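You operate a simulated robot arm through the tools that you are given. There is no shell and no other tool. Be economical: measure what you need, move in short steps, check, and stop when the job is done.

Carry out the task below with a simulated robot arm. There is one attempt and no reset: what you move stays moved.

TASK
Put the bottle marked "green" from the wooden table on the white card there and the bottle labelled "purple" on top of the white spool. Then fetch the clear bottle and stand it on top of the blue spool.

It is judged by the outcome, as a careful person would: the job done as asked, and still so three seconds after it is handed in. It fails if anything else is knocked over, pushed out of place, dropped, spilled or broken.

THE ROBOT
A 6-joint arm with a two-finger parallel gripper, fixed in place. Base frame: the origin is at the foot of the arm, x ahead of it, y to its left, z up; the work surface is at about z = 0. Lengths are in mm, angles in degrees, forces in N, time in s.
With the tool pointing down near the work surface it reaches from about 140 to 580 mm from the base axis. Its first joint turns from -66.0 to 66.0 degrees. Payload 2.1 kg.
Tool frame: the origin (TCP) lies between the finger pads and is the grasp point; the fingertips stand 30 mm ahead of it; z points along the fingers, y is the line along which they close. The gripper opens to 94 mm. The fingers are 28 mm wide and 10 mm thick; the gripper's body (50 by 96 mm) begins 55 mm behind the TCP.
Orientation is that of the tool frame in the base frame, as a unit quaternion [x, y, z, w]. With the fingers straight down and closing along the base's y, the tool's x points along the base's -x, its y along +y and its z along -z.

THE INTERFACE
- The arm moves only by the tool send_rows. Its argument "plan" is one flat list of numbers, 6 for each row, row after row: the shift along the base's x, y, z in cm, then the turn, a rotation vector about the base's x, y, z in rad. In form: [tx, ty, tz, rx, ry, rz, tx, ty, tz, rx, ry, rz, ...]. A call has 1 to 20 rows; each row shifts and turns the commanded pose from where the row before left it. "hand" is the gripper command, from -1 (shut) to 1 (fully open), values between in proportion, set as the call begins (left out, the last holds). A row lasts 0.2 s, in which the tool goes at most 50 mm and 8.6 degrees; a call with a longer step from one row to the next is refused whole, and so is a gripper value outside its range. A pose out of reach is approached as far as the arm can. The call stops where the force on the tool passes 40 N (or 10 N more than at its start, if that is more) or the arm is blocked; 0.2 s more then pass. The fingers move at their own pace (about 72 mm/s each) and stop on an object; they squeeze with about 28 N. The grip force told is the motor's: it shows also when the fingers shut on nothing. Time passes only in rows, and 0.2 s behind the last, so rows that do not move let the fingers close. It gives the time, the measured TCP pose, the force on the tool (base axes), the opening and the grip force at its end, in the units of the frame above (readings bear some noise).
- Cameras (640 x 400 px; columns grow to the right, rows downward): "scene" is fixed at [57, -377.5, 475.1]; the picture's right is [0.74, -0.67, 0.00], its down [-0.43, -0.48, -0.77] and it looks along [0.51, 0.57, -0.64] (base axes); focal length 214 px, centre (320, 200). "wrist" rides on the gripper at [-37, 0, -58] in the tool frame; the picture's right is [0.00, -1.00, 0.00], its down [0.97, 0.00, -0.24] and it looks along [0.24, 0.00, 0.97] (tool axes); focal length 218 px, centre (320, 200).
- snapshot(camera): a new picture of that camera. No time passes.
- measure_at(camera, pixels): for up to 12 pixels [column, row] of the newest picture of that camera ("zoom" is the newest enlarged one), the place [x, y, z] in the base frame of the surface seen there, good to about 2 mm. No time passes.
- inspect(camera, box): a new picture of the part [left, top, right, bottom] of that camera's present view, enlarged. No time passes.
- close_job(): hands the job in; it is judged then, once.

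Work in short steps. Measure before you move; look again where a grasp or a placing could have gone wrong, and mend it. You have 80 turns and 38 pictures in all, the two below and enlarged ones among them. Open the gripper and draw the arm clear of the work before you hand the job in, unless the task says otherwise; then end with one line.

The tools are called after ">>>" as a command line: name --argument value ..., lists and objects as JSON in quotes. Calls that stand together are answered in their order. send_rows: Moves the arm, as the interface text tells. Its arguments: {"type":"object","properties":{"plan":{"type":"array"},"hand":{"type":"number"}},"required":["plan"]} The other tools are called the same way: snapshot (camera) takes a picture; measure_at (camera, pixels) gives the place of the surface under pixels of a picture; inspect (camera, box) takes an enlarged picture of a part of a camera's view; close_job () hands the job in.

At the start:

```text
t: 0.0
tcp_pos: [311.1, -30.6, 329.9]
ee_rot: [0.001, 1.0, -0.001, 0.0]
wrist_force: [0.9, -1.0, -0.3]
grip_width: 94.2
gripper_force: 0.0
```

scene: 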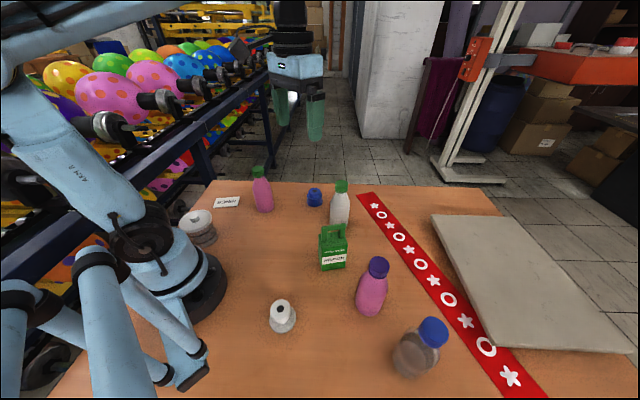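
wrist: 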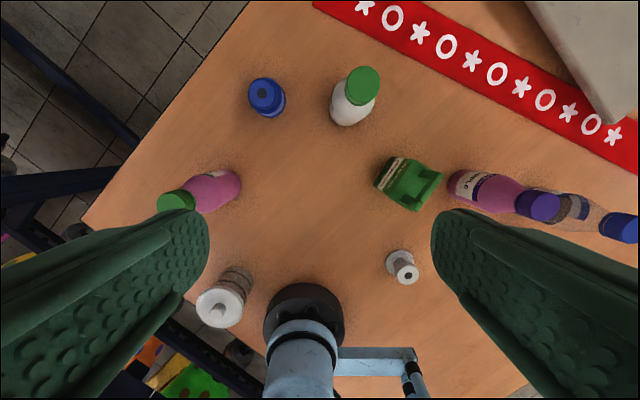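

The scene shows several bottles; I need to read their labels, so I enlarge the relevant parts.

>>> inspect --camera "scene" --box '[170, 150, 370, 275]'

>>> inspect --camera "scene" --box '[250, 240, 460, 390]'

>>> inspect --camera "wrist" --box '[340, 130, 640, 290]'

>>> inspect --camera "wrist" --box '[140, 60, 400, 220]'

```text
3.20 times, centred on (270, 212) of scene
```

zoom: 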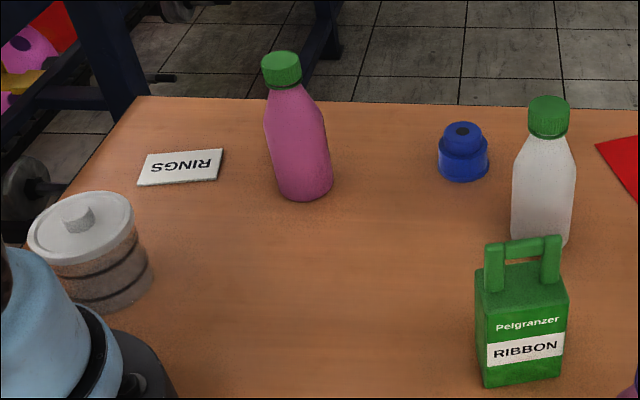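

```text
2.67 times, centred on (355, 315) of scene
```

zoom: 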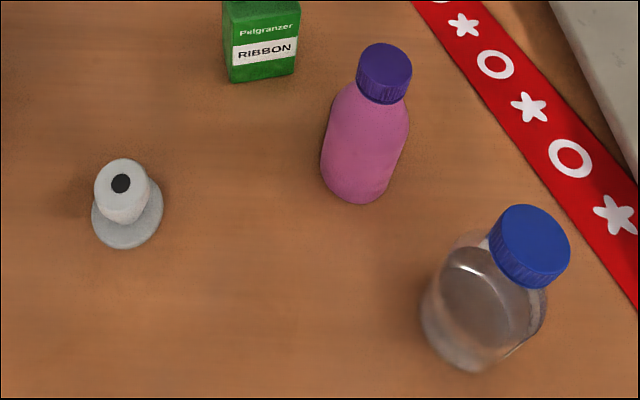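

```text
2.13 times, centred on (490, 210) of wrist
```

zoom: 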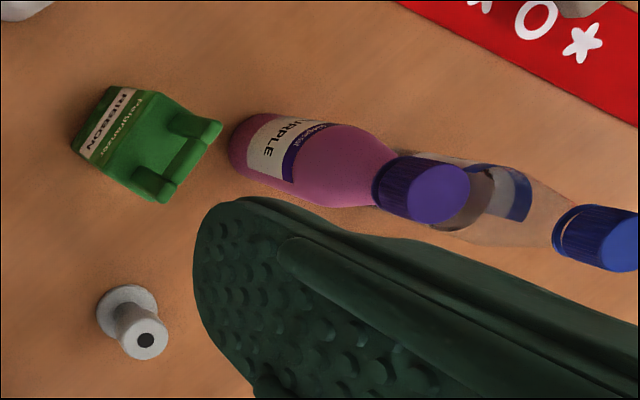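

```text
2.46 times, centred on (270, 140) of wrist
```

zoom: 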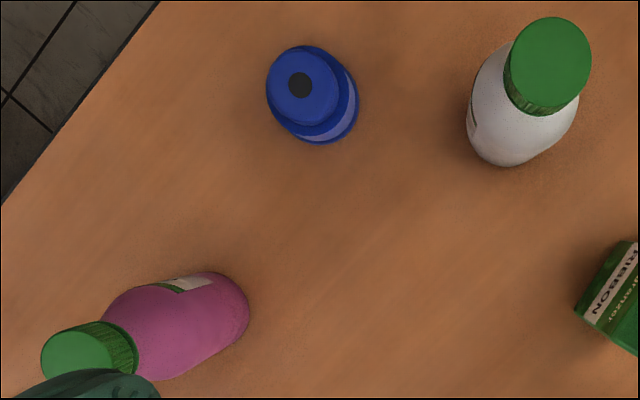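

The purple-capped bottle reads "PURPLE". The two green-capped ones still need reading. First I measure the main positions.

>>> measure_at --camera "scene" --pixels '[[257, 170], [264, 205], [341, 186], [340, 215], [314, 191], [315, 202], [377, 266], [370, 305], [434, 332], [282, 305], [280, 325], [334, 230]]'

>>> measure_at --camera "scene" --pixels '[[214, 206], [219, 197], [240, 197], [238, 207], [227, 201], [198, 217], [405, 360], [500, 270], [333, 262], [430, 320], [210, 238], [300, 230]]'

>>> measure_at --camera "wrist" --pixels '[[362, 86], [263, 90], [262, 94], [176, 201], [537, 205], [632, 228], [408, 274], [405, 258], [222, 305], [410, 180]]'

```text
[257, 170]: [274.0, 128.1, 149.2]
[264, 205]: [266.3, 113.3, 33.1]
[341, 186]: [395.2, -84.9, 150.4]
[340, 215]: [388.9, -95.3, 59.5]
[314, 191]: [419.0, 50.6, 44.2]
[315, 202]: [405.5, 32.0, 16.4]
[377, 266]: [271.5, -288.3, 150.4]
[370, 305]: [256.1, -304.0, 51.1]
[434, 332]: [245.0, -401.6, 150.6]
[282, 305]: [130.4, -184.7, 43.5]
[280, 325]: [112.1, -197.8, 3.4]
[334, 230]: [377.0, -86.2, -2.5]
```

```text
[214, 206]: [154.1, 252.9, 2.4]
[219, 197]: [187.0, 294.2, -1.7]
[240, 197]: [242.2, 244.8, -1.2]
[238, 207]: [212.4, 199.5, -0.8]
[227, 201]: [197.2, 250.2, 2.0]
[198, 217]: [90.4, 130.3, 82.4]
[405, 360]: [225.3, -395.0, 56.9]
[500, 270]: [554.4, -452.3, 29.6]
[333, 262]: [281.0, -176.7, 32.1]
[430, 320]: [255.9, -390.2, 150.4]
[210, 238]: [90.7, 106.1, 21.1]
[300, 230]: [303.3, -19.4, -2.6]
```

```text
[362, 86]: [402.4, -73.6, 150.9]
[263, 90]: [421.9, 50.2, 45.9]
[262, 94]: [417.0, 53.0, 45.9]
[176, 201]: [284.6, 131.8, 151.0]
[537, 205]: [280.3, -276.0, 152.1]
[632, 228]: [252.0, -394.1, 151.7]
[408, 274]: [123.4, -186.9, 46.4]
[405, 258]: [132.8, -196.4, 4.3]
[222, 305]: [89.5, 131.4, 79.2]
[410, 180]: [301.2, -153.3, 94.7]
```

The bottles are about 152 mm tall: pink-green at (280,132), white-green at (402,-76), purple at (278,-280) and clear at (255,-394). I move to a viewpoint beyond the green-capped bottles to read the labels facing away.

>>> send_rows --plan '[1.4, 3.4, -2, 0, 0, 0, 1.4, 3.4, -2, 0, 0, 0, 1.4, 3.4, -2, 0, 0, 0, 1.4, 3.4, -2, 0, 0, 0, 1.4, 3.4, -2, 0, 0, 0]' --hand 1

>>> snapshot --camera "wrist"

```text
t: 1.2
tcp_pos: [379.1, 138.1, 234.2]
ee_rot: [0.0, 1.0, 0.0, 0.0]
wrist_force: [-0.2, 0.3, -0.1]
grip_width: 94.1
gripper_force: 0.0
```

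```text
31 pictures are left
```

wrist: 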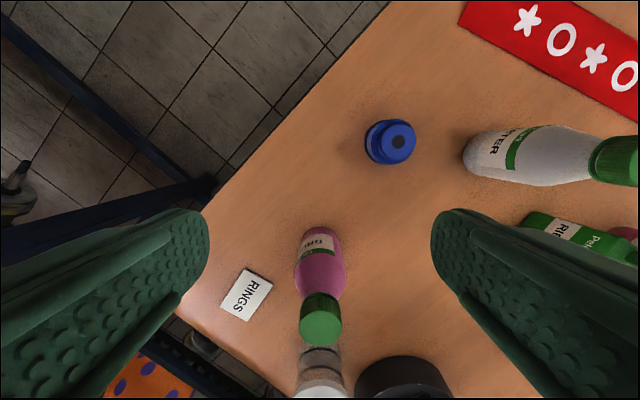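

The pink bottle's label at (318,240) seems to read "GRE…", while the white one at (515,150) reads "…TER". I enlarge to confirm.

>>> inspect --camera "wrist" --box '[220, 200, 380, 340]'

>>> measure_at --camera "wrist" --pixels '[[321, 325], [322, 308], [222, 302], [244, 268], [273, 283], [251, 319], [247, 294], [399, 142], [374, 125], [415, 140], [321, 290], [366, 142]]'

```text
2.86 times, centred on (300, 270) of wrist
```

zoom: 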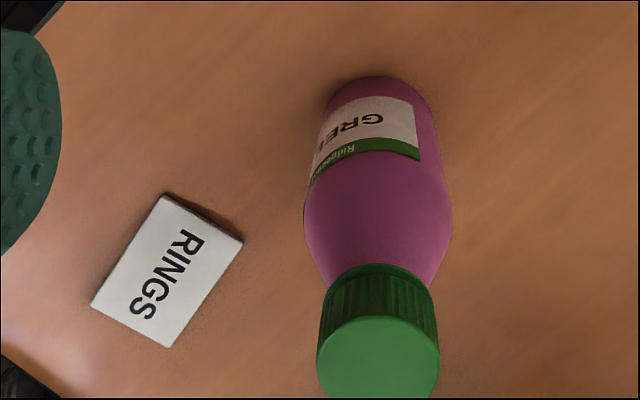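

```text
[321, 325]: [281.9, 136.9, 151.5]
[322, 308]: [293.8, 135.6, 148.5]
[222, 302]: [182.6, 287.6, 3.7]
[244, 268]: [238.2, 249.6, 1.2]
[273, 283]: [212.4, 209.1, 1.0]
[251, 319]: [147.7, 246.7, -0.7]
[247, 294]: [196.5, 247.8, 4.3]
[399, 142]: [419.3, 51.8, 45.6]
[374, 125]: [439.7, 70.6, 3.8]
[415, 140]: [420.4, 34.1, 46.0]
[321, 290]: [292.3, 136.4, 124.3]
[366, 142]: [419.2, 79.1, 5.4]
```

The pink bottle reads "GREE(N)", so it is the one for the RINGS card, whose centre is about (196,248). I move above its cap (about 281,137) and look again before descending.

>>> send_rows --plan '[-3.3, 0, 0, 0, 0, 0, -3.3, 0, 0, 0, 0, 0, -3.2, 0, 0, 0, 0, 0, 0, 0, 0, 0, 0, 0]' --hand 1

>>> snapshot --camera "wrist"

```text
t: 2.2
tcp_pos: [280.6, 139.0, 231.8]
ee_rot: [0.0, 1.0, 0.0, 0.0]
wrist_force: [0.0, -0.7, 0.7]
grip_width: 94.0
gripper_force: 0.1
```

```text
29 pictures are left
```

wrist: 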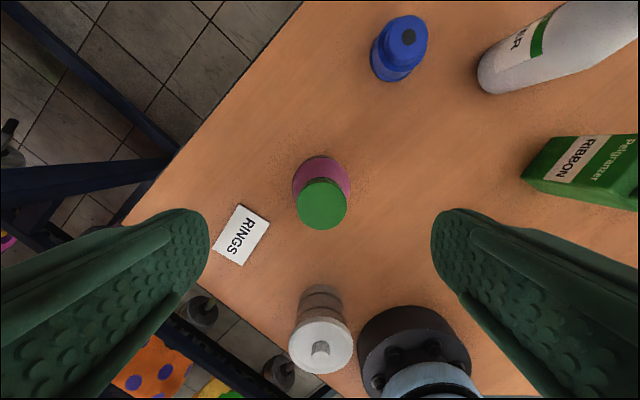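

>>> measure_at --camera "wrist" --pixels '[[298, 203], [346, 203], [322, 181], [322, 226], [322, 203], [295, 183], [349, 183], [240, 235], [214, 248], [238, 206], [268, 221], [242, 264]]'

```text
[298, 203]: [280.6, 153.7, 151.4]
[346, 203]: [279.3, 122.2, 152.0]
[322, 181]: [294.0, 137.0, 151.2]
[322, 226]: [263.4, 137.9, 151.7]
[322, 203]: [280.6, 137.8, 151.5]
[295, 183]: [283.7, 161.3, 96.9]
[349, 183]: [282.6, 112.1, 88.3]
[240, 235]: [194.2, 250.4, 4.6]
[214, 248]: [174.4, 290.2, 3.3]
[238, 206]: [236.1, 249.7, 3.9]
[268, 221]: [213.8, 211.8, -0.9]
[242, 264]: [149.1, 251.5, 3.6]
```

The cap centre is (280,138), 33 mm wide, and the card centre is (194,250). I descend so the fingertips straddle only the cap, then close.

>>> send_rows --plan '[-0.1, -0.1, -2.6, 0, 0, 0, 0, 0, -2.5, 0, 0, 0, 0, 0, -2.4, 0, 0, 0, 0, 0, 0, 0, 0, 0]'

>>> send_rows --plan '[0, 0, 0, 0, 0, 0, 0, 0, 0, 0, 0, 0, 0, 0, 0, 0, 0, 0, 0, 0, 0, 0, 0, 0]' --hand -1

>>> snapshot --camera "scene"

```text
t: 3.2
tcp_pos: [280.4, 138.1, 155.9]
ee_rot: [0.0, 1.0, 0.0, 0.001]
wrist_force: [-0.7, -0.3, -0.6]
grip_width: 93.7
gripper_force: 0.0
```

```text
t: 4.2
tcp_pos: [280.5, 138.2, 155.1]
ee_rot: [0.0, 1.0, 0.0, 0.0]
wrist_force: [0.0, -0.7, 0.3]
grip_width: 31.9
gripper_force: 27.7
```

```text
28 pictures are left
```

scene: 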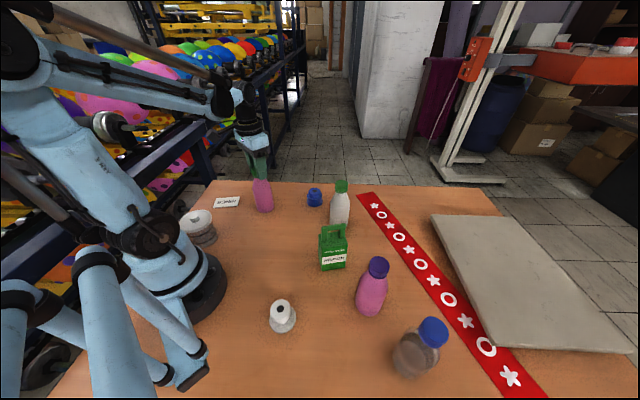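

Gripped at 31.9 mm on the cap. I lift 40 mm gently.

>>> send_rows --plan '[0, 0, 0.7, 0, 0, 0, 0, 0, 1.5, 0, 0, 0, 0, 0, 1.8, 0, 0, 0, 0, 0, 0, 0, 0, 0]'

>>> inspect --camera "scene" --box '[170, 100, 370, 225]'

```text
t: 5.2
tcp_pos: [279.8, 140.2, 193.7]
ee_rot: [0.0, 1.0, 0.0, 0.001]
wrist_force: [-0.8, 0.0, -1.7]
grip_width: 32.2
gripper_force: 28.1
```

```text
3.20 times, centred on (270, 162) of scene
```

zoom: 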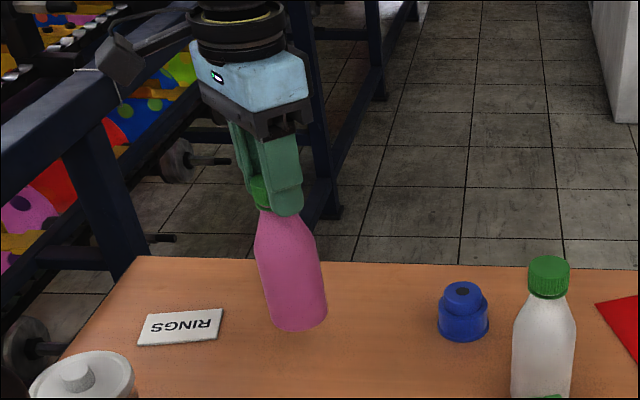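

The bottle is lifted. Before going to the card I check how near the rack beyond the table edge is.

>>> measure_at --camera "zoom" --pixels '[[110, 220], [60, 140], [150, 60], [200, 160], [110, 60], [20, 200], [300, 315], [270, 300], [100, 290], [345, 150], [135, 275]]'

```text
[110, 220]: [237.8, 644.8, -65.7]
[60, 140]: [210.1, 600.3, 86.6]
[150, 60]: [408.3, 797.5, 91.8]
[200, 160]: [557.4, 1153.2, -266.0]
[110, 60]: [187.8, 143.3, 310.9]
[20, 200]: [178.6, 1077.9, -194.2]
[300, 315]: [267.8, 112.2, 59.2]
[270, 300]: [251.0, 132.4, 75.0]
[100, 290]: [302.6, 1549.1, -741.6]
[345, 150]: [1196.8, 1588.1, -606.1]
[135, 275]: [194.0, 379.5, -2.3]
```

The rack is far off (y > 600). I carry the bottle over the card.

>>> send_rows --plan '[-1.7, 2.2, 0, 0, 0, 0, -1.7, 2.2, 0, 0, 0, 0, -1.7, 2.2, 0, 0, 0, 0, -1.7, 2.2, 0, 0, 0, 0, -1.7, 2.2, 0, 0, 0, 0, 0, 0, 0, 0, 0, 0, 0, 0, 0, 0, 0, 0]'

>>> snapshot --camera "wrist"

>>> inspect --camera "scene" --box '[150, 110, 310, 230]'

```text
t: 6.8
tcp_pos: [195.2, 247.9, 196.0]
ee_rot: [0.0, 1.0, 0.0, 0.0]
wrist_force: [-0.4, -0.4, -0.5]
grip_width: 31.9
gripper_force: 27.9
```

```text
26 pictures are left
```

wrist: 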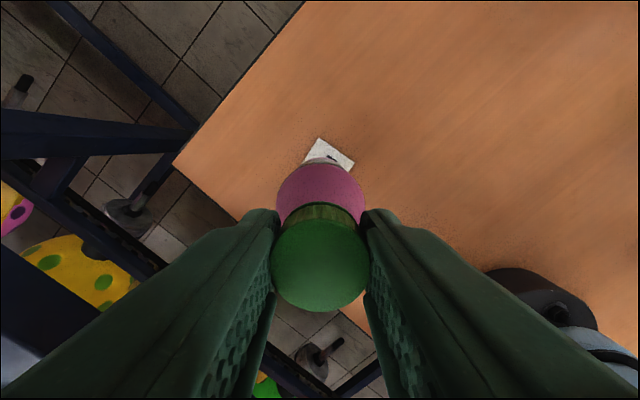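

```text
3.33 times, centred on (230, 170) of scene
```

zoom: 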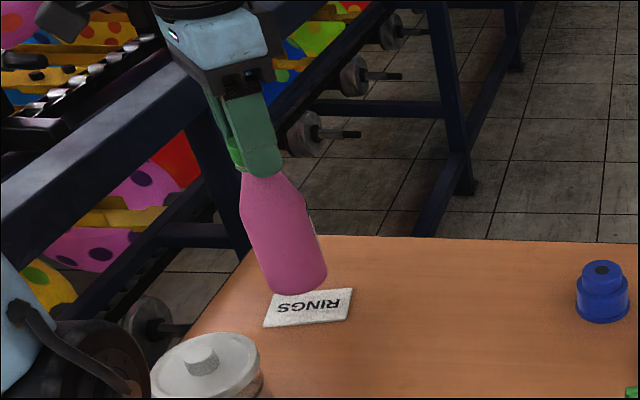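

The bottle hangs straight above the card. I lower, the last stretch in small steps, until contact.

>>> send_rows --plan '[-0.1, 0.1, -1.6, 0, 0, 0, 0, 0, -1.2, 0, 0, 0, 0, 0, -0.5, 0, 0, 0, 0, 0, 0, 0, 0, 0]'

>>> inspect --camera "scene" --box '[180, 150, 300, 230]'

```text
t: 7.8
tcp_pos: [193.5, 248.5, 163.1]
ee_rot: [0.0, 1.0, 0.0, 0.0]
wrist_force: [-0.9, 0.2, -2.4]
grip_width: 31.8
gripper_force: 28.0
```

```text
5.00 times, centred on (240, 190) of scene
```

zoom: 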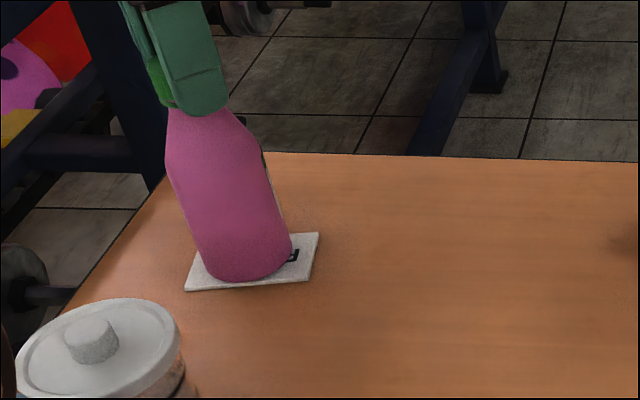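

It is well centred on the card. I go down in 1 mm steps and watch the force.

>>> send_rows --plan '[0, 0, -0.15, 0, 0, 0, 0, 0, -0.1, 0, 0, 0, 0, 0, 0, 0, 0, 0]'

>>> send_rows --plan '[0, 0, -0.1, 0, 0, 0, 0, 0, 0, 0, 0, 0]'

```text
t: 8.6
tcp_pos: [194.1, 249.4, 160.4]
ee_rot: [0.0, 1.0, 0.001, 0.0]
wrist_force: [-0.8, 0.3, -0.6]
grip_width: 31.8
gripper_force: 28.5
```

```text
t: 9.2
tcp_pos: [194.1, 249.7, 158.4]
ee_rot: [0.0, 1.0, 0.0, 0.0]
wrist_force: [-0.1, -0.5, 2.3]
grip_width: 31.5
gripper_force: 28.3
```

>>> send_rows --plan '[0, 0, -0.07, 0, 0, 0, 0, 0, 0, 0, 0, 0]'

```text
t: 9.8
tcp_pos: [194.2, 249.9, 158.7]
ee_rot: [0.001, 1.0, 0.0, 0.0]
wrist_force: [-1.0, -0.6, 9.4]
grip_width: 31.8
gripper_force: 27.6
```

Contact (9 N up). I ease back slightly, open, and rise straight up.

>>> send_rows --plan '[0, 0, 0.06, 0, 0, 0, 0, 0, 0, 0, 0, 0]'

>>> send_rows --plan '[0, 0, 0, 0, 0, 0, 0, 0, 0, 0, 0, 0, 0, 0, 0, 0, 0, 0, 0, 0, 2, 0, 0, 0, 0, 0, 4, 0, 0, 0, 0, 0, 4, 0, 0, 0]' --hand 1

>>> snapshot --camera "wrist"

```text
t: 10.4
tcp_pos: [194.6, 248.4, 158.6]
ee_rot: [0.0, 1.0, -0.001, 0.0]
wrist_force: [-0.2, 0.2, 6.1]
grip_width: 31.8
gripper_force: 28.0
```

```text
t: 11.8
tcp_pos: [194.8, 247.7, 260.5]
ee_rot: [-0.001, 1.0, 0.0, 0.0]
wrist_force: [-0.3, -0.7, 0.2]
grip_width: 93.9
gripper_force: 0.0
```

```text
23 pictures are left
```

wrist: 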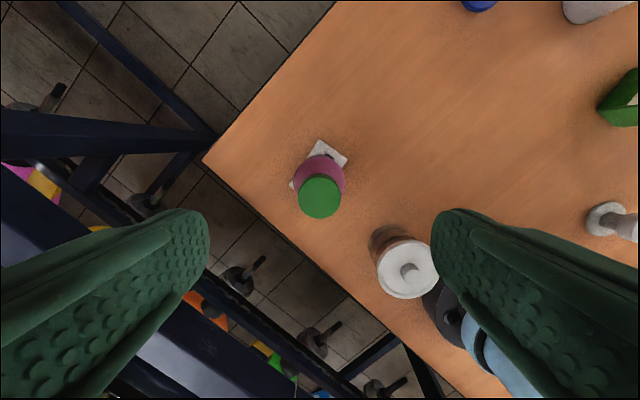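

Green stands on the card. Next I travel high to a point above the purple bottle's cap.

>>> send_rows --plan '[0.7, -4.4, 0, 0, 0, 0, 0.7, -4.4, 0, 0, 0, 0, 0.7, -4.4, 0, 0, 0, 0, 0.7, -4.4, 0, 0, 0, 0, 0.7, -4.4, 0, 0, 0, 0, 0.7, -4.4, 0, 0, 0, 0, 0.7, -4.4, 0, 0, 0, 0, 0.7, -4.4, 0, 0, 0, 0, 0.7, -4.4, 0, 0, 0, 0, 0.7, -4.4, 0, 0, 0, 0, 0.7, -4.4, 0, 0, 0, 0, 0.7, -4.4, 0, 0, 0, 0, 0, 0, -2, 0, 0, 0, 0, 0, 0, 0, 0, 0]' --hand 1

>>> snapshot --camera "wrist"

```text
t: 14.8
tcp_pos: [278.9, -279.2, 238.8]
ee_rot: [0.0, 1.0, 0.0, 0.001]
wrist_force: [-0.2, 0.1, -0.6]
grip_width: 94.3
gripper_force: 0.2
```

```text
22 pictures are left
```

wrist: 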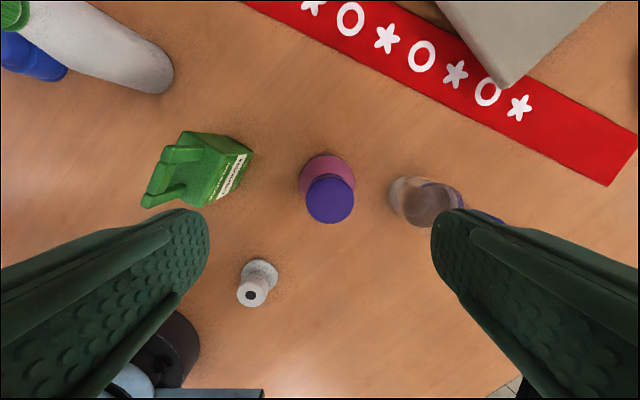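

>>> measure_at --camera "wrist" --pixels '[[330, 199], [307, 199], [353, 199], [330, 177], [330, 221], [253, 298], [244, 292], [262, 292], [252, 304], [252, 286], [272, 265], [270, 275]]'

>>> inspect --camera "wrist" --box '[210, 245, 300, 315]'

```text
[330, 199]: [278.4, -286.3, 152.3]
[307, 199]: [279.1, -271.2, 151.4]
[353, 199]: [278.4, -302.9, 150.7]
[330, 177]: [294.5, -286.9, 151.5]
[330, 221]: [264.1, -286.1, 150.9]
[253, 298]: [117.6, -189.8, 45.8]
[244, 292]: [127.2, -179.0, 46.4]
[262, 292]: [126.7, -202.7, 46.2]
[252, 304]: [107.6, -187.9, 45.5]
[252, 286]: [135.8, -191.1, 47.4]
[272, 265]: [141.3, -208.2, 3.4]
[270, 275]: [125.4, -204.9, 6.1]
```

```text
5.71 times, centred on (255, 280) of wrist
```

zoom: 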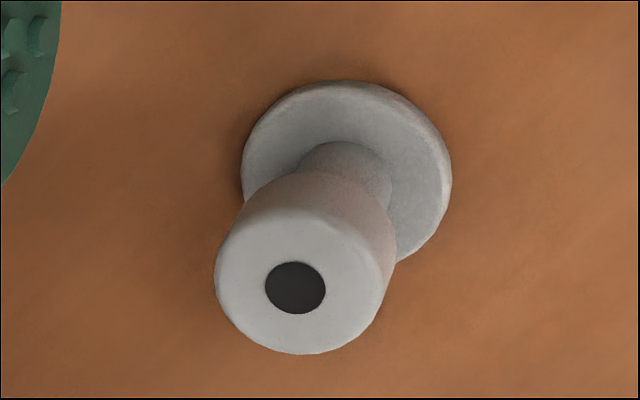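

The spool's top disc is about 37 mm wide. I measure its rim in the enlarged picture for an accurate centre, and descend on the purple cap (278.5,-287).

>>> measure_at --camera "zoom" --pixels '[[222, 282], [376, 290], [300, 346], [300, 222], [300, 284], [240, 330], [355, 245], [245, 240], [350, 330]]'

>>> send_rows --plan '[0, -0.7, -2.6, 0, 0, 0, 0, 0, -2.7, 0, 0, 0, 0, 0, -2.9, 0, 0, 0, 0, 0, 0, 0, 0, 0]' --hand 1

>>> send_rows --plan '[0, 0, 0, 0, 0, 0, 0, 0, 0, 0, 0, 0, 0, 0, 0, 0, 0, 0, 0, 0, 0, 0, 0, 0]' --hand -1

```text
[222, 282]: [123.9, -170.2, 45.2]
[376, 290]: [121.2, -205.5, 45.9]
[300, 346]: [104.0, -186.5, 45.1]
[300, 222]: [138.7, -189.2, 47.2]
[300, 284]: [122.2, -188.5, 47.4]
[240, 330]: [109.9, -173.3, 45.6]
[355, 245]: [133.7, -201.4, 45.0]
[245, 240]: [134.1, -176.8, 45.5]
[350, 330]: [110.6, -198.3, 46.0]
```

```text
t: 15.8
tcp_pos: [279.3, -285.7, 155.9]
ee_rot: [0.0, 1.0, 0.0, 0.0]
wrist_force: [0.8, 0.6, 0.4]
grip_width: 94.1
gripper_force: 0.1
```

```text
t: 16.8
tcp_pos: [278.6, -285.4, 156.1]
ee_rot: [0.0, 1.0, -0.001, 0.0]
wrist_force: [0.6, 0.3, -1.0]
grip_width: 31.8
gripper_force: 27.9
```

Gripped. The spool centre is (122,-188), top at z 46. I lift 75 mm and carry it there.

>>> send_rows --plan '[0, 0, 0.7, 0, 0, 0, 0, 0, 2, 0, 0, 0, 0, 0, 2.5, 0, 0, 0, 0, 0, 2.3, 0, 0, 0, 0, 0, 0, 0, 0, 0]'

>>> send_rows --plan '[-2, 1.25, 0, 0, 0, 0, -2.6, 1.6, 0, 0, 0, 0, -2.6, 1.6, 0, 0, 0, 0, -2.6, 1.6, 0, 0, 0, 0, -2.6, 1.6, 0, 0, 0, 0, -2, 1.25, 0, 0, 0, 0, -1.3, 0.9, 0, 0, 0, 0, 0, 0, 0, 0, 0, 0, 0, 0, 0, 0, 0, 0]'

>>> inspect --camera "scene" --box '[180, 180, 400, 340]'

>>> snapshot --camera "wrist"

```text
t: 18.0
tcp_pos: [277.7, -285.7, 232.5]
ee_rot: [-0.001, 1.0, 0.0, -0.001]
wrist_force: [0.4, 0.0, -1.9]
grip_width: 32.0
gripper_force: 28.0
```

```text
t: 20.0
tcp_pos: [121.7, -187.0, 231.0]
ee_rot: [0.0, 1.0, 0.0, 0.001]
wrist_force: [0.0, -0.7, -2.3]
grip_width: 31.7
gripper_force: 28.2
```

```text
2.50 times, centred on (290, 260) of scene
```

zoom: 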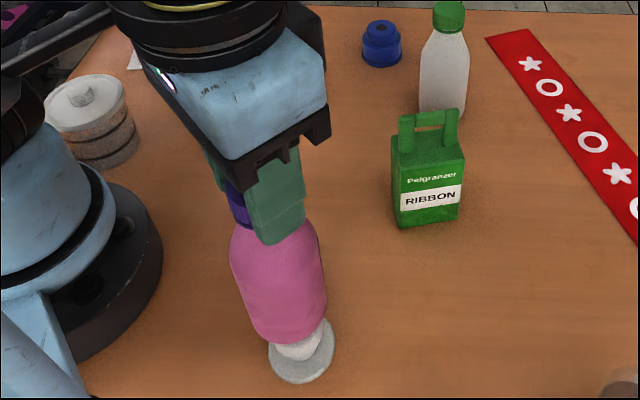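

```text
19 pictures are left
```

wrist: 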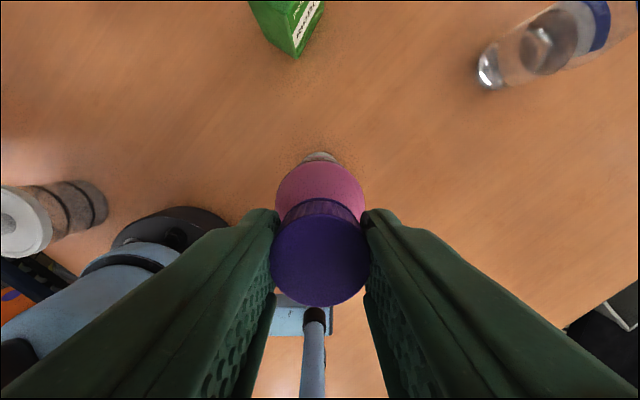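

Well aligned. Contact is expected near TCP z 202, so I lower to about 206 first.

>>> send_rows --plan '[0, 0, -1, 0, 0, 0, 0, 0, -1, 0, 0, 0, 0, -0.05, -0.5, 0, 0, 0, 0, 0, 0, 0, 0, 0]'

>>> inspect --camera "scene" --box '[240, 250, 340, 350]'

```text
t: 21.0
tcp_pos: [122.8, -188.7, 206.5]
ee_rot: [0.0, 1.0, 0.0, 0.0]
wrist_force: [-0.2, -0.3, -2.2]
grip_width: 31.7
gripper_force: 28.1
```

```text
4.00 times, centred on (290, 300) of scene
```

zoom: 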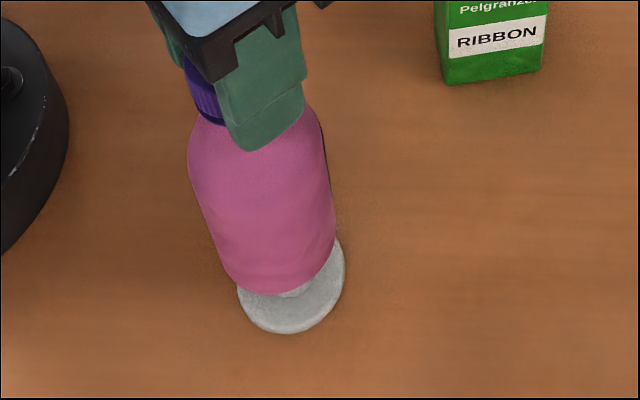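

>>> send_rows --plan '[0, 0, -0.15, 0, 0, 0, 0, 0, -0.1, 0, 0, 0, 0, 0, 0, 0, 0, 0]'

>>> send_rows --plan '[0, 0, -0.08, 0, 0, 0, 0, 0, 0, 0, 0, 0]'

```text
t: 21.8
tcp_pos: [121.9, -188.9, 204.8]
ee_rot: [0.0, 1.0, 0.0, 0.0]
wrist_force: [-0.4, -0.5, -3.0]
grip_width: 31.8
gripper_force: 27.6
```

```text
t: 22.4
tcp_pos: [121.6, -188.3, 204.4]
ee_rot: [0.001, 1.0, 0.0, 0.0]
wrist_force: [0.4, 1.2, -2.2]
grip_width: 32.0
gripper_force: 27.6
```

>>> send_rows --plan '[0, 0, -0.08, 0, 0, 0, 0, 0, 0, 0, 0, 0]'

>>> send_rows --plan '[0, 0, -0.08, 0, 0, 0, 0, 0, 0, 0, 0, 0]'

```text
t: 23.0
tcp_pos: [121.4, -188.8, 203.9]
ee_rot: [0.001, 1.0, 0.0, 0.0]
wrist_force: [-0.5, 0.4, -2.4]
grip_width: 31.7
gripper_force: 28.1
```

```text
t: 23.6
tcp_pos: [121.6, -187.7, 203.7]
ee_rot: [0.0, 1.0, 0.0, 0.0]
wrist_force: [0.4, -0.3, -0.9]
grip_width: 31.8
gripper_force: 28.1
```

>>> send_rows --plan '[0, 0, -0.06, 0, 0, 0, 0, 0, 0, 0, 0, 0]'

```text
t: 24.2
tcp_pos: [122.2, -188.4, 201.6]
ee_rot: [0.0, 1.0, 0.0, 0.0]
wrist_force: [0.8, -0.1, -0.1]
grip_width: 31.8
gripper_force: 28.0
```

>>> send_rows --plan '[0, 0, -0.05, 0, 0, 0, 0, 0, 0, 0, 0, 0]'

```text
t: 24.8
tcp_pos: [122.5, -189.3, 201.7]
ee_rot: [0.0, 1.0, 0.0, 0.0]
wrist_force: [0.2, 0.5, 1.0]
grip_width: 31.8
gripper_force: 27.9
```

The weight has transferred (force now +1 N from -2.4 N). I open and rise straight up.

>>> send_rows --plan '[0, 0, 0, 0, 0, 0, 0, 0, 0, 0, 0, 0, 0, 0, 0, 0, 0, 0, 0, 0, 1, 0, 0, 0, 0, 0, 3, 0, 0, 0, 0, 0, 3, 0, 0, 0, 0, 0, 1.5, 0, 0, 0]' --hand 1

>>> inspect --camera "scene" --box '[180, 180, 400, 340]'

```text
t: 26.4
tcp_pos: [121.9, -188.8, 287.4]
ee_rot: [0.0, 1.0, 0.0, 0.0]
wrist_force: [-0.4, 0.0, 0.0]
grip_width: 93.9
gripper_force: 0.1
```

```text
2.50 times, centred on (290, 260) of scene
```

zoom: 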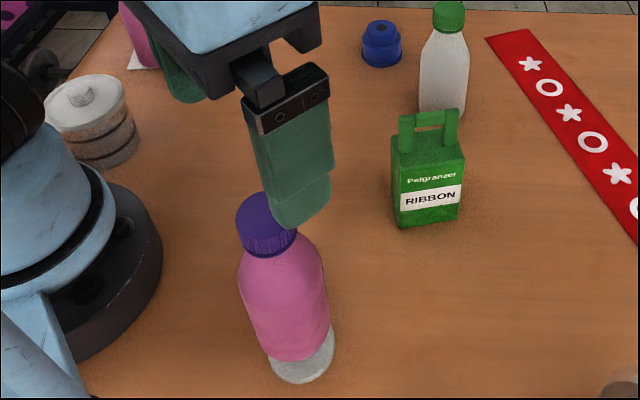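

Purple stands on the spool, with the tips 60 mm above its cap. Next I go above the clear bottle (~253,-396).

>>> send_rows --plan '[2.2, -3.45, 0, 0, 0, 0, 2.2, -3.45, 0, 0, 0, 0, 2.2, -3.45, 0, 0, 0, 0, 2.2, -3.45, 0, 0, 0, 0, 2.2, -3.45, 0, 0, 0, 0, 2.2, -3.45, 0, 0, 0, 0, 0, 0, -3, 0, 0, 0, 0, 0, -2, 0, 0, 0, 0, 0, 0, 0, 0, 0]' --hand 1

>>> snapshot --camera "wrist"

```text
t: 28.4
tcp_pos: [253.8, -397.0, 237.3]
ee_rot: [-0.001, 1.0, 0.0, 0.0]
wrist_force: [-0.2, 0.7, -0.8]
grip_width: 93.9
gripper_force: 0.0
```

```text
16 pictures are left
```

wrist: 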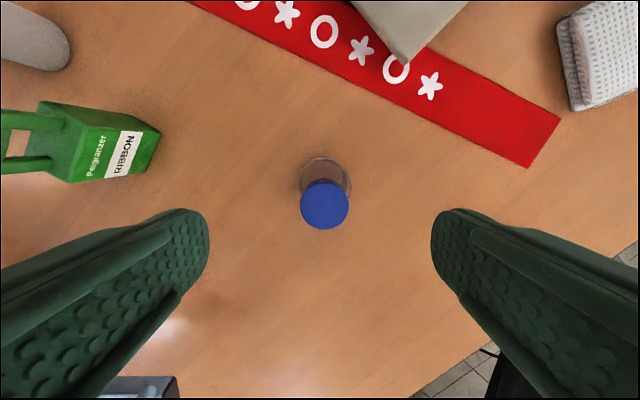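

>>> measure_at --camera "wrist" --pixels '[[324, 205], [302, 205], [347, 205], [324, 184], [324, 227]]'

>>> inspect --camera "wrist" --box '[270, 140, 380, 250]'

```text
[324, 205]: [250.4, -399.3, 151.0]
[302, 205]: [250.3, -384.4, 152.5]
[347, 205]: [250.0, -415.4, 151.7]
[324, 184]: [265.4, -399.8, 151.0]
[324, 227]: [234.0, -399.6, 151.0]
```

```text
3.64 times, centred on (325, 195) of wrist
```

zoom: 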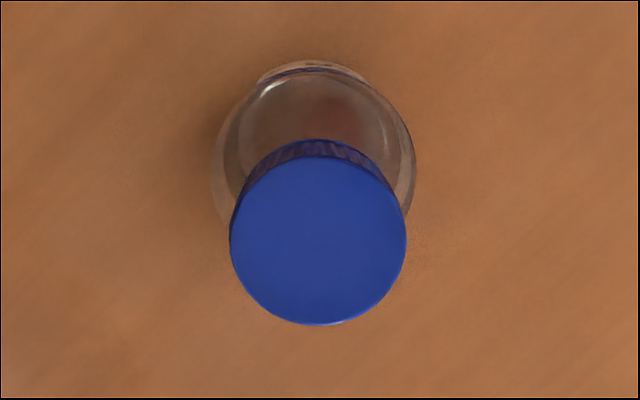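

The cap centre is (250,-400). I descend and grip as before.

>>> send_rows --plan '[-0.35, -0.25, -2.5, 0, 0, 0, 0, 0, -2.8, 0, 0, 0, 0, 0, -2.8, 0, 0, 0, 0, 0, 0, 0, 0, 0]' --hand 1

>>> send_rows --plan '[0, 0, 0, 0, 0, 0, 0, 0, 0, 0, 0, 0, 0, 0, 0, 0, 0, 0, 0, 0, 0, 0, 0, 0]' --hand -1

>>> send_rows --plan '[0, 0, 0.7, 0, 0, 0, 0, 0, 2, 0, 0, 0, 0, 0, 2.5, 0, 0, 0, 0, 0, 3, 0, 0, 0, 0, 0, 0, 0, 0, 0]'

>>> snapshot --camera "scene"

```text
t: 29.4
tcp_pos: [251.8, -398.1, 153.9]
ee_rot: [0.001, 1.0, 0.0, 0.0]
wrist_force: [0.3, 0.5, -0.6]
grip_width: 93.9
gripper_force: 0.1
```

```text
t: 30.4
tcp_pos: [251.6, -397.2, 155.2]
ee_rot: [0.0, 1.0, 0.0, 0.0]
wrist_force: [-0.1, -0.3, -0.3]
grip_width: 32.1
gripper_force: 27.8
```

```text
t: 31.6
tcp_pos: [251.3, -398.9, 236.3]
ee_rot: [0.0, 1.0, 0.0, 0.0]
wrist_force: [0.2, 0.9, -1.8]
grip_width: 31.9
gripper_force: 27.7
```

```text
14 pictures are left
```

scene: 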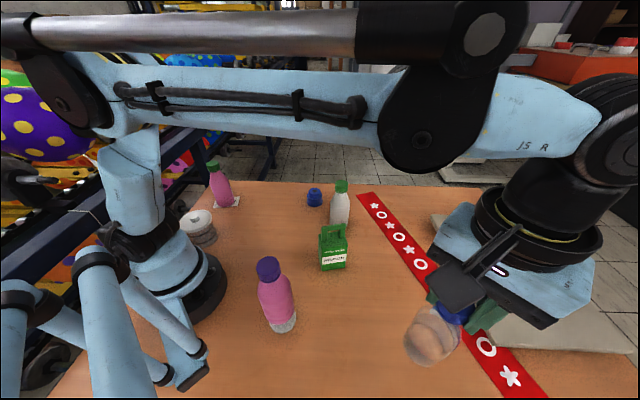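

The clear bottle is held and everything else is in place. I zoom on the blue spool at (314,197) for its exact top centre.

>>> inspect --camera "scene" --box '[290, 175, 340, 215]'

```text
10.00 times, centred on (315, 195) of scene
```

zoom: 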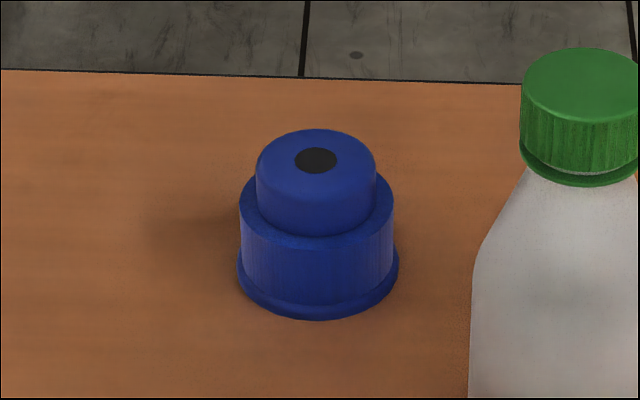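

>>> measure_at --camera "zoom" --pixels '[[316, 160], [264, 164], [368, 164], [316, 136], [316, 184], [280, 145], [352, 145], [280, 178], [352, 178]]'

>>> send_rows --plan '[0, 0, 3, 0, 0, 0, 0, 0, 4, 0, 0, 0, 0, 0, 3, 0, 0, 0, 0, 0, 0, 0, 0, 0]'

```text
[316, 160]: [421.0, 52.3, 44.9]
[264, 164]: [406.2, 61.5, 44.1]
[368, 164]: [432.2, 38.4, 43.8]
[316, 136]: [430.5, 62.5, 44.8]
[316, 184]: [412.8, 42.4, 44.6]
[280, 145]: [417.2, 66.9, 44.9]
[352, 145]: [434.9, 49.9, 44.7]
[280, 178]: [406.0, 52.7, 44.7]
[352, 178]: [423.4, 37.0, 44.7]
```

```text
t: 32.6
tcp_pos: [252.1, -396.4, 336.2]
ee_rot: [0.0, 1.0, -0.001, 0.0]
wrist_force: [0.6, -0.3, -2.1]
grip_width: 31.9
gripper_force: 28.2
```

The top centre is (420.5,52), z 45. I carry the bottle high across to it.

>>> send_rows --plan '[0.5, 1.2, 0, 0, 0, 0, 1.4, 3.8, 0, 0, 0, 0, 1.4, 3.8, 0, 0, 0, 0, 1.4, 3.8, 0, 0, 0, 0, 1.4, 3.8, 0, 0, 0, 0, 1.4, 3.8, 0, 0, 0, 0, 1.4, 3.8, 0, 0, 0, 0, 1.4, 3.8, 0, 0, 0, 0, 1.4, 3.8, 0, 0, 0, 0, 1.4, 3.8, 0, 0, 0, 0, 1.4, 3.8, 0, 0, 0, 0, 1.4, 3.2, 0, 0, 0, 0, 1.1, 2.5, 0, 0, 0, 0, 0, 0, 0, 0, 0, 0, 0, 0, 0, 0, 0, 0]'

>>> snapshot --camera "scene"

>>> snapshot --camera "wrist"

```text
t: 35.8
tcp_pos: [421.1, 51.4, 337.9]
ee_rot: [0.0, 1.0, 0.0, 0.0]
wrist_force: [-0.7, 0.1, -1.7]
grip_width: 32.0
gripper_force: 28.1
```

```text
12 pictures are left
```

scene: 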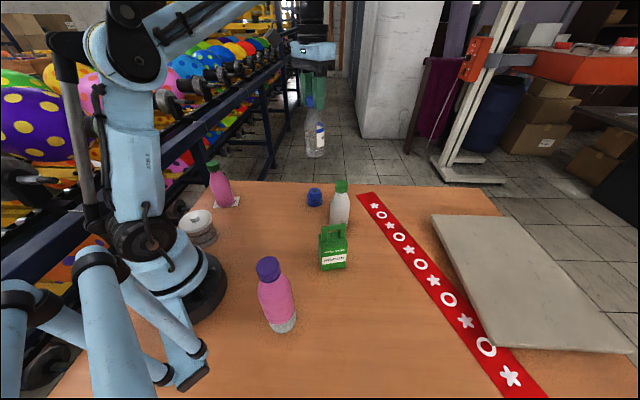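

```text
11 pictures are left
```

wrist: 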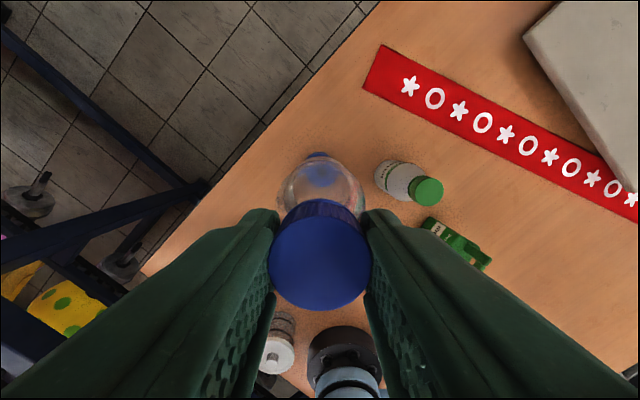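

The bottle hangs over the blue spool. I lower by about 127 mm to just above contact.

>>> send_rows --plan '[0, 0, -2, 0, 0, 0, 0, 0, -3, 0, 0, 0, 0, 0, -3, 0, 0, 0, 0, 0, -2, 0, 0, 0, 0, 0, -1.5, 0, 0, 0, 0, 0, -1, 0, 0, 0, 0, 0, 0, 0, 0, 0, 0, 0, 0, 0, 0, 0]'

>>> inspect --camera "scene" --box '[270, 135, 366, 215]'

```text
t: 37.6
tcp_pos: [419.3, 51.1, 213.7]
ee_rot: [0.0, 1.0, -0.001, 0.0]
wrist_force: [0.7, -0.5, -2.2]
grip_width: 31.8
gripper_force: 28.0
```

```text
5.00 times, centred on (318, 175) of scene
```

zoom: 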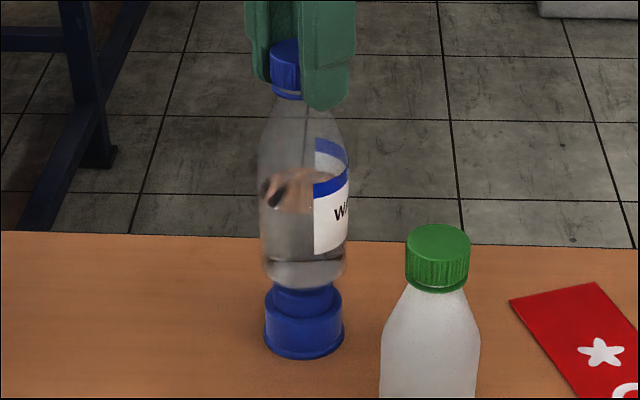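

Aligned with the spool. I lower in small steps while watching the force.

>>> send_rows --plan '[0.05, 0, -0.4, 0, 0, 0, 0, 0, -0.3, 0, 0, 0, 0, 0, 0, 0, 0, 0, 0, 0, 0, 0, 0, 0]'

>>> send_rows --plan '[0, 0, -0.15, 0, 0, 0, 0, 0, 0, 0, 0, 0]'

>>> send_rows --plan '[0, 0, -0.1, 0, 0, 0, 0, 0, 0, 0, 0, 0]'

```text
t: 38.6
tcp_pos: [420.4, 51.1, 206.0]
ee_rot: [0.0, 1.0, 0.0, -0.001]
wrist_force: [-0.2, 0.4, -2.2]
grip_width: 31.9
gripper_force: 28.1
```

```text
t: 39.2
tcp_pos: [421.8, 51.9, 204.7]
ee_rot: [0.001, 1.0, -0.001, 0.0]
wrist_force: [-0.7, -0.1, -1.5]
grip_width: 31.8
gripper_force: 27.6
```

```text
t: 39.8
tcp_pos: [420.5, 49.9, 204.3]
ee_rot: [0.0, 1.0, 0.0, 0.0]
wrist_force: [0.1, 0.0, -0.7]
grip_width: 31.9
gripper_force: 28.1
```

>>> send_rows --plan '[0, 0, -0.08, 0, 0, 0, 0, 0, 0, 0, 0, 0]'

>>> send_rows --plan '[0, 0, -0.08, 0, 0, 0, 0, 0, 0, 0, 0, 0]'

```text
t: 40.4
tcp_pos: [419.7, 50.0, 202.1]
ee_rot: [0.0, 1.0, 0.0, 0.001]
wrist_force: [-0.5, -0.4, -1.1]
grip_width: 32.3
gripper_force: 27.8
```

```text
t: 41.0
tcp_pos: [420.7, 50.8, 202.5]
ee_rot: [0.0, 1.0, 0.001, 0.001]
wrist_force: [0.4, -0.1, -1.4]
grip_width: 31.9
gripper_force: 27.9
```

>>> send_rows --plan '[0, 0, -0.07, 0, 0, 0, 0, 0, 0, 0, 0, 0]'

>>> send_rows --plan '[0, 0, -0.06, 0, 0, 0, 0, 0, 0, 0, 0, 0]'

```text
t: 41.6
tcp_pos: [422.0, 50.5, 201.2]
ee_rot: [0.0, 1.0, 0.0, 0.0]
wrist_force: [-1.4, 0.1, -1.0]
grip_width: 32.1
gripper_force: 27.3
```

```text
t: 42.2
tcp_pos: [421.5, 51.3, 201.4]
ee_rot: [0.0, 1.0, 0.0, 0.001]
wrist_force: [0.6, -0.5, 1.1]
grip_width: 32.1
gripper_force: 27.8
```

>>> send_rows --plan '[0, 0, -0.04, 0, 0, 0, 0, 0, 0, 0, 0, 0]'

>>> inspect --camera "scene" --box '[270, 135, 366, 215]'

```text
t: 42.8
tcp_pos: [420.8, 50.3, 200.2]
ee_rot: [-0.001, 1.0, 0.0, 0.0]
wrist_force: [0.2, -0.1, 6.5]
grip_width: 32.4
gripper_force: 28.1
```

```text
5.00 times, centred on (318, 175) of scene
```

zoom: 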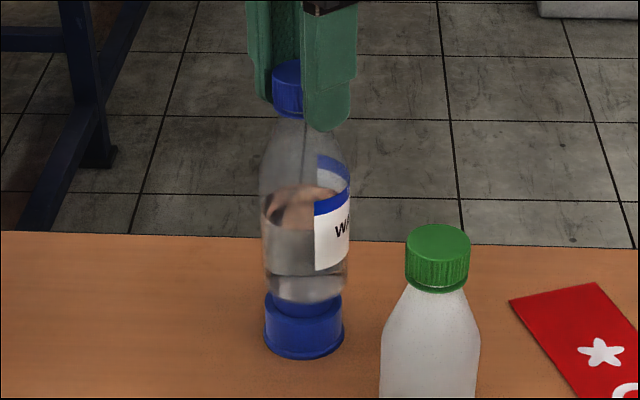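

Firm contact (6.5 N) and the bottle is upright and centred. I release and rise clear.

>>> send_rows --plan '[0, 0, 0.03, 0, 0, 0, 0, 0, 0, 0, 0, 0, 0, 0, 0, 0, 0, 0]'

>>> send_rows --plan '[0, 0, 0, 0, 0, 0, 0, 0, 0, 0, 0, 0, 0, 0, 0, 0, 0, 0, 0, 0, 1, 0, 0, 0, 0, 0, 3, 0, 0, 0, 0, 0, 4, 0, 0, 0, 0, 0, 4, 0, 0, 0, -3, -1, 0, 0, 0, 0, -4, -2, 0, 0, 0, 0, -3, -2, 0, 0, 0, 0, 0, 0, 0, 0, 0, 0]' --hand 1

>>> snapshot --camera "scene"

```text
t: 43.6
tcp_pos: [421.2, 52.0, 201.4]
ee_rot: [0.0, 1.0, -0.001, 0.0]
wrist_force: [-0.4, -0.6, 1.0]
grip_width: 32.2
gripper_force: 28.3
```

```text
t: 46.0
tcp_pos: [321.3, -0.1, 318.7]
ee_rot: [0.0, 1.0, 0.0, 0.0]
wrist_force: [0.4, -0.1, -0.2]
grip_width: 94.0
gripper_force: 0.2
```

```text
8 pictures are left
```

scene: 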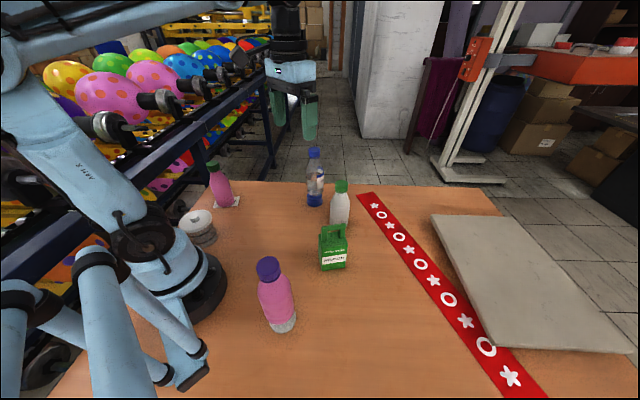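

All three bottles stand where asked, the arm is clear and nothing else has moved. I hand the job in.

>>> close_job

```text
The job is handed in.
```

The job is handed in: the "green" bottle stands on the white card, the "purple" bottle on the white spool and the clear bottle on the blue spool, with nothing else disturbed in the last picture.
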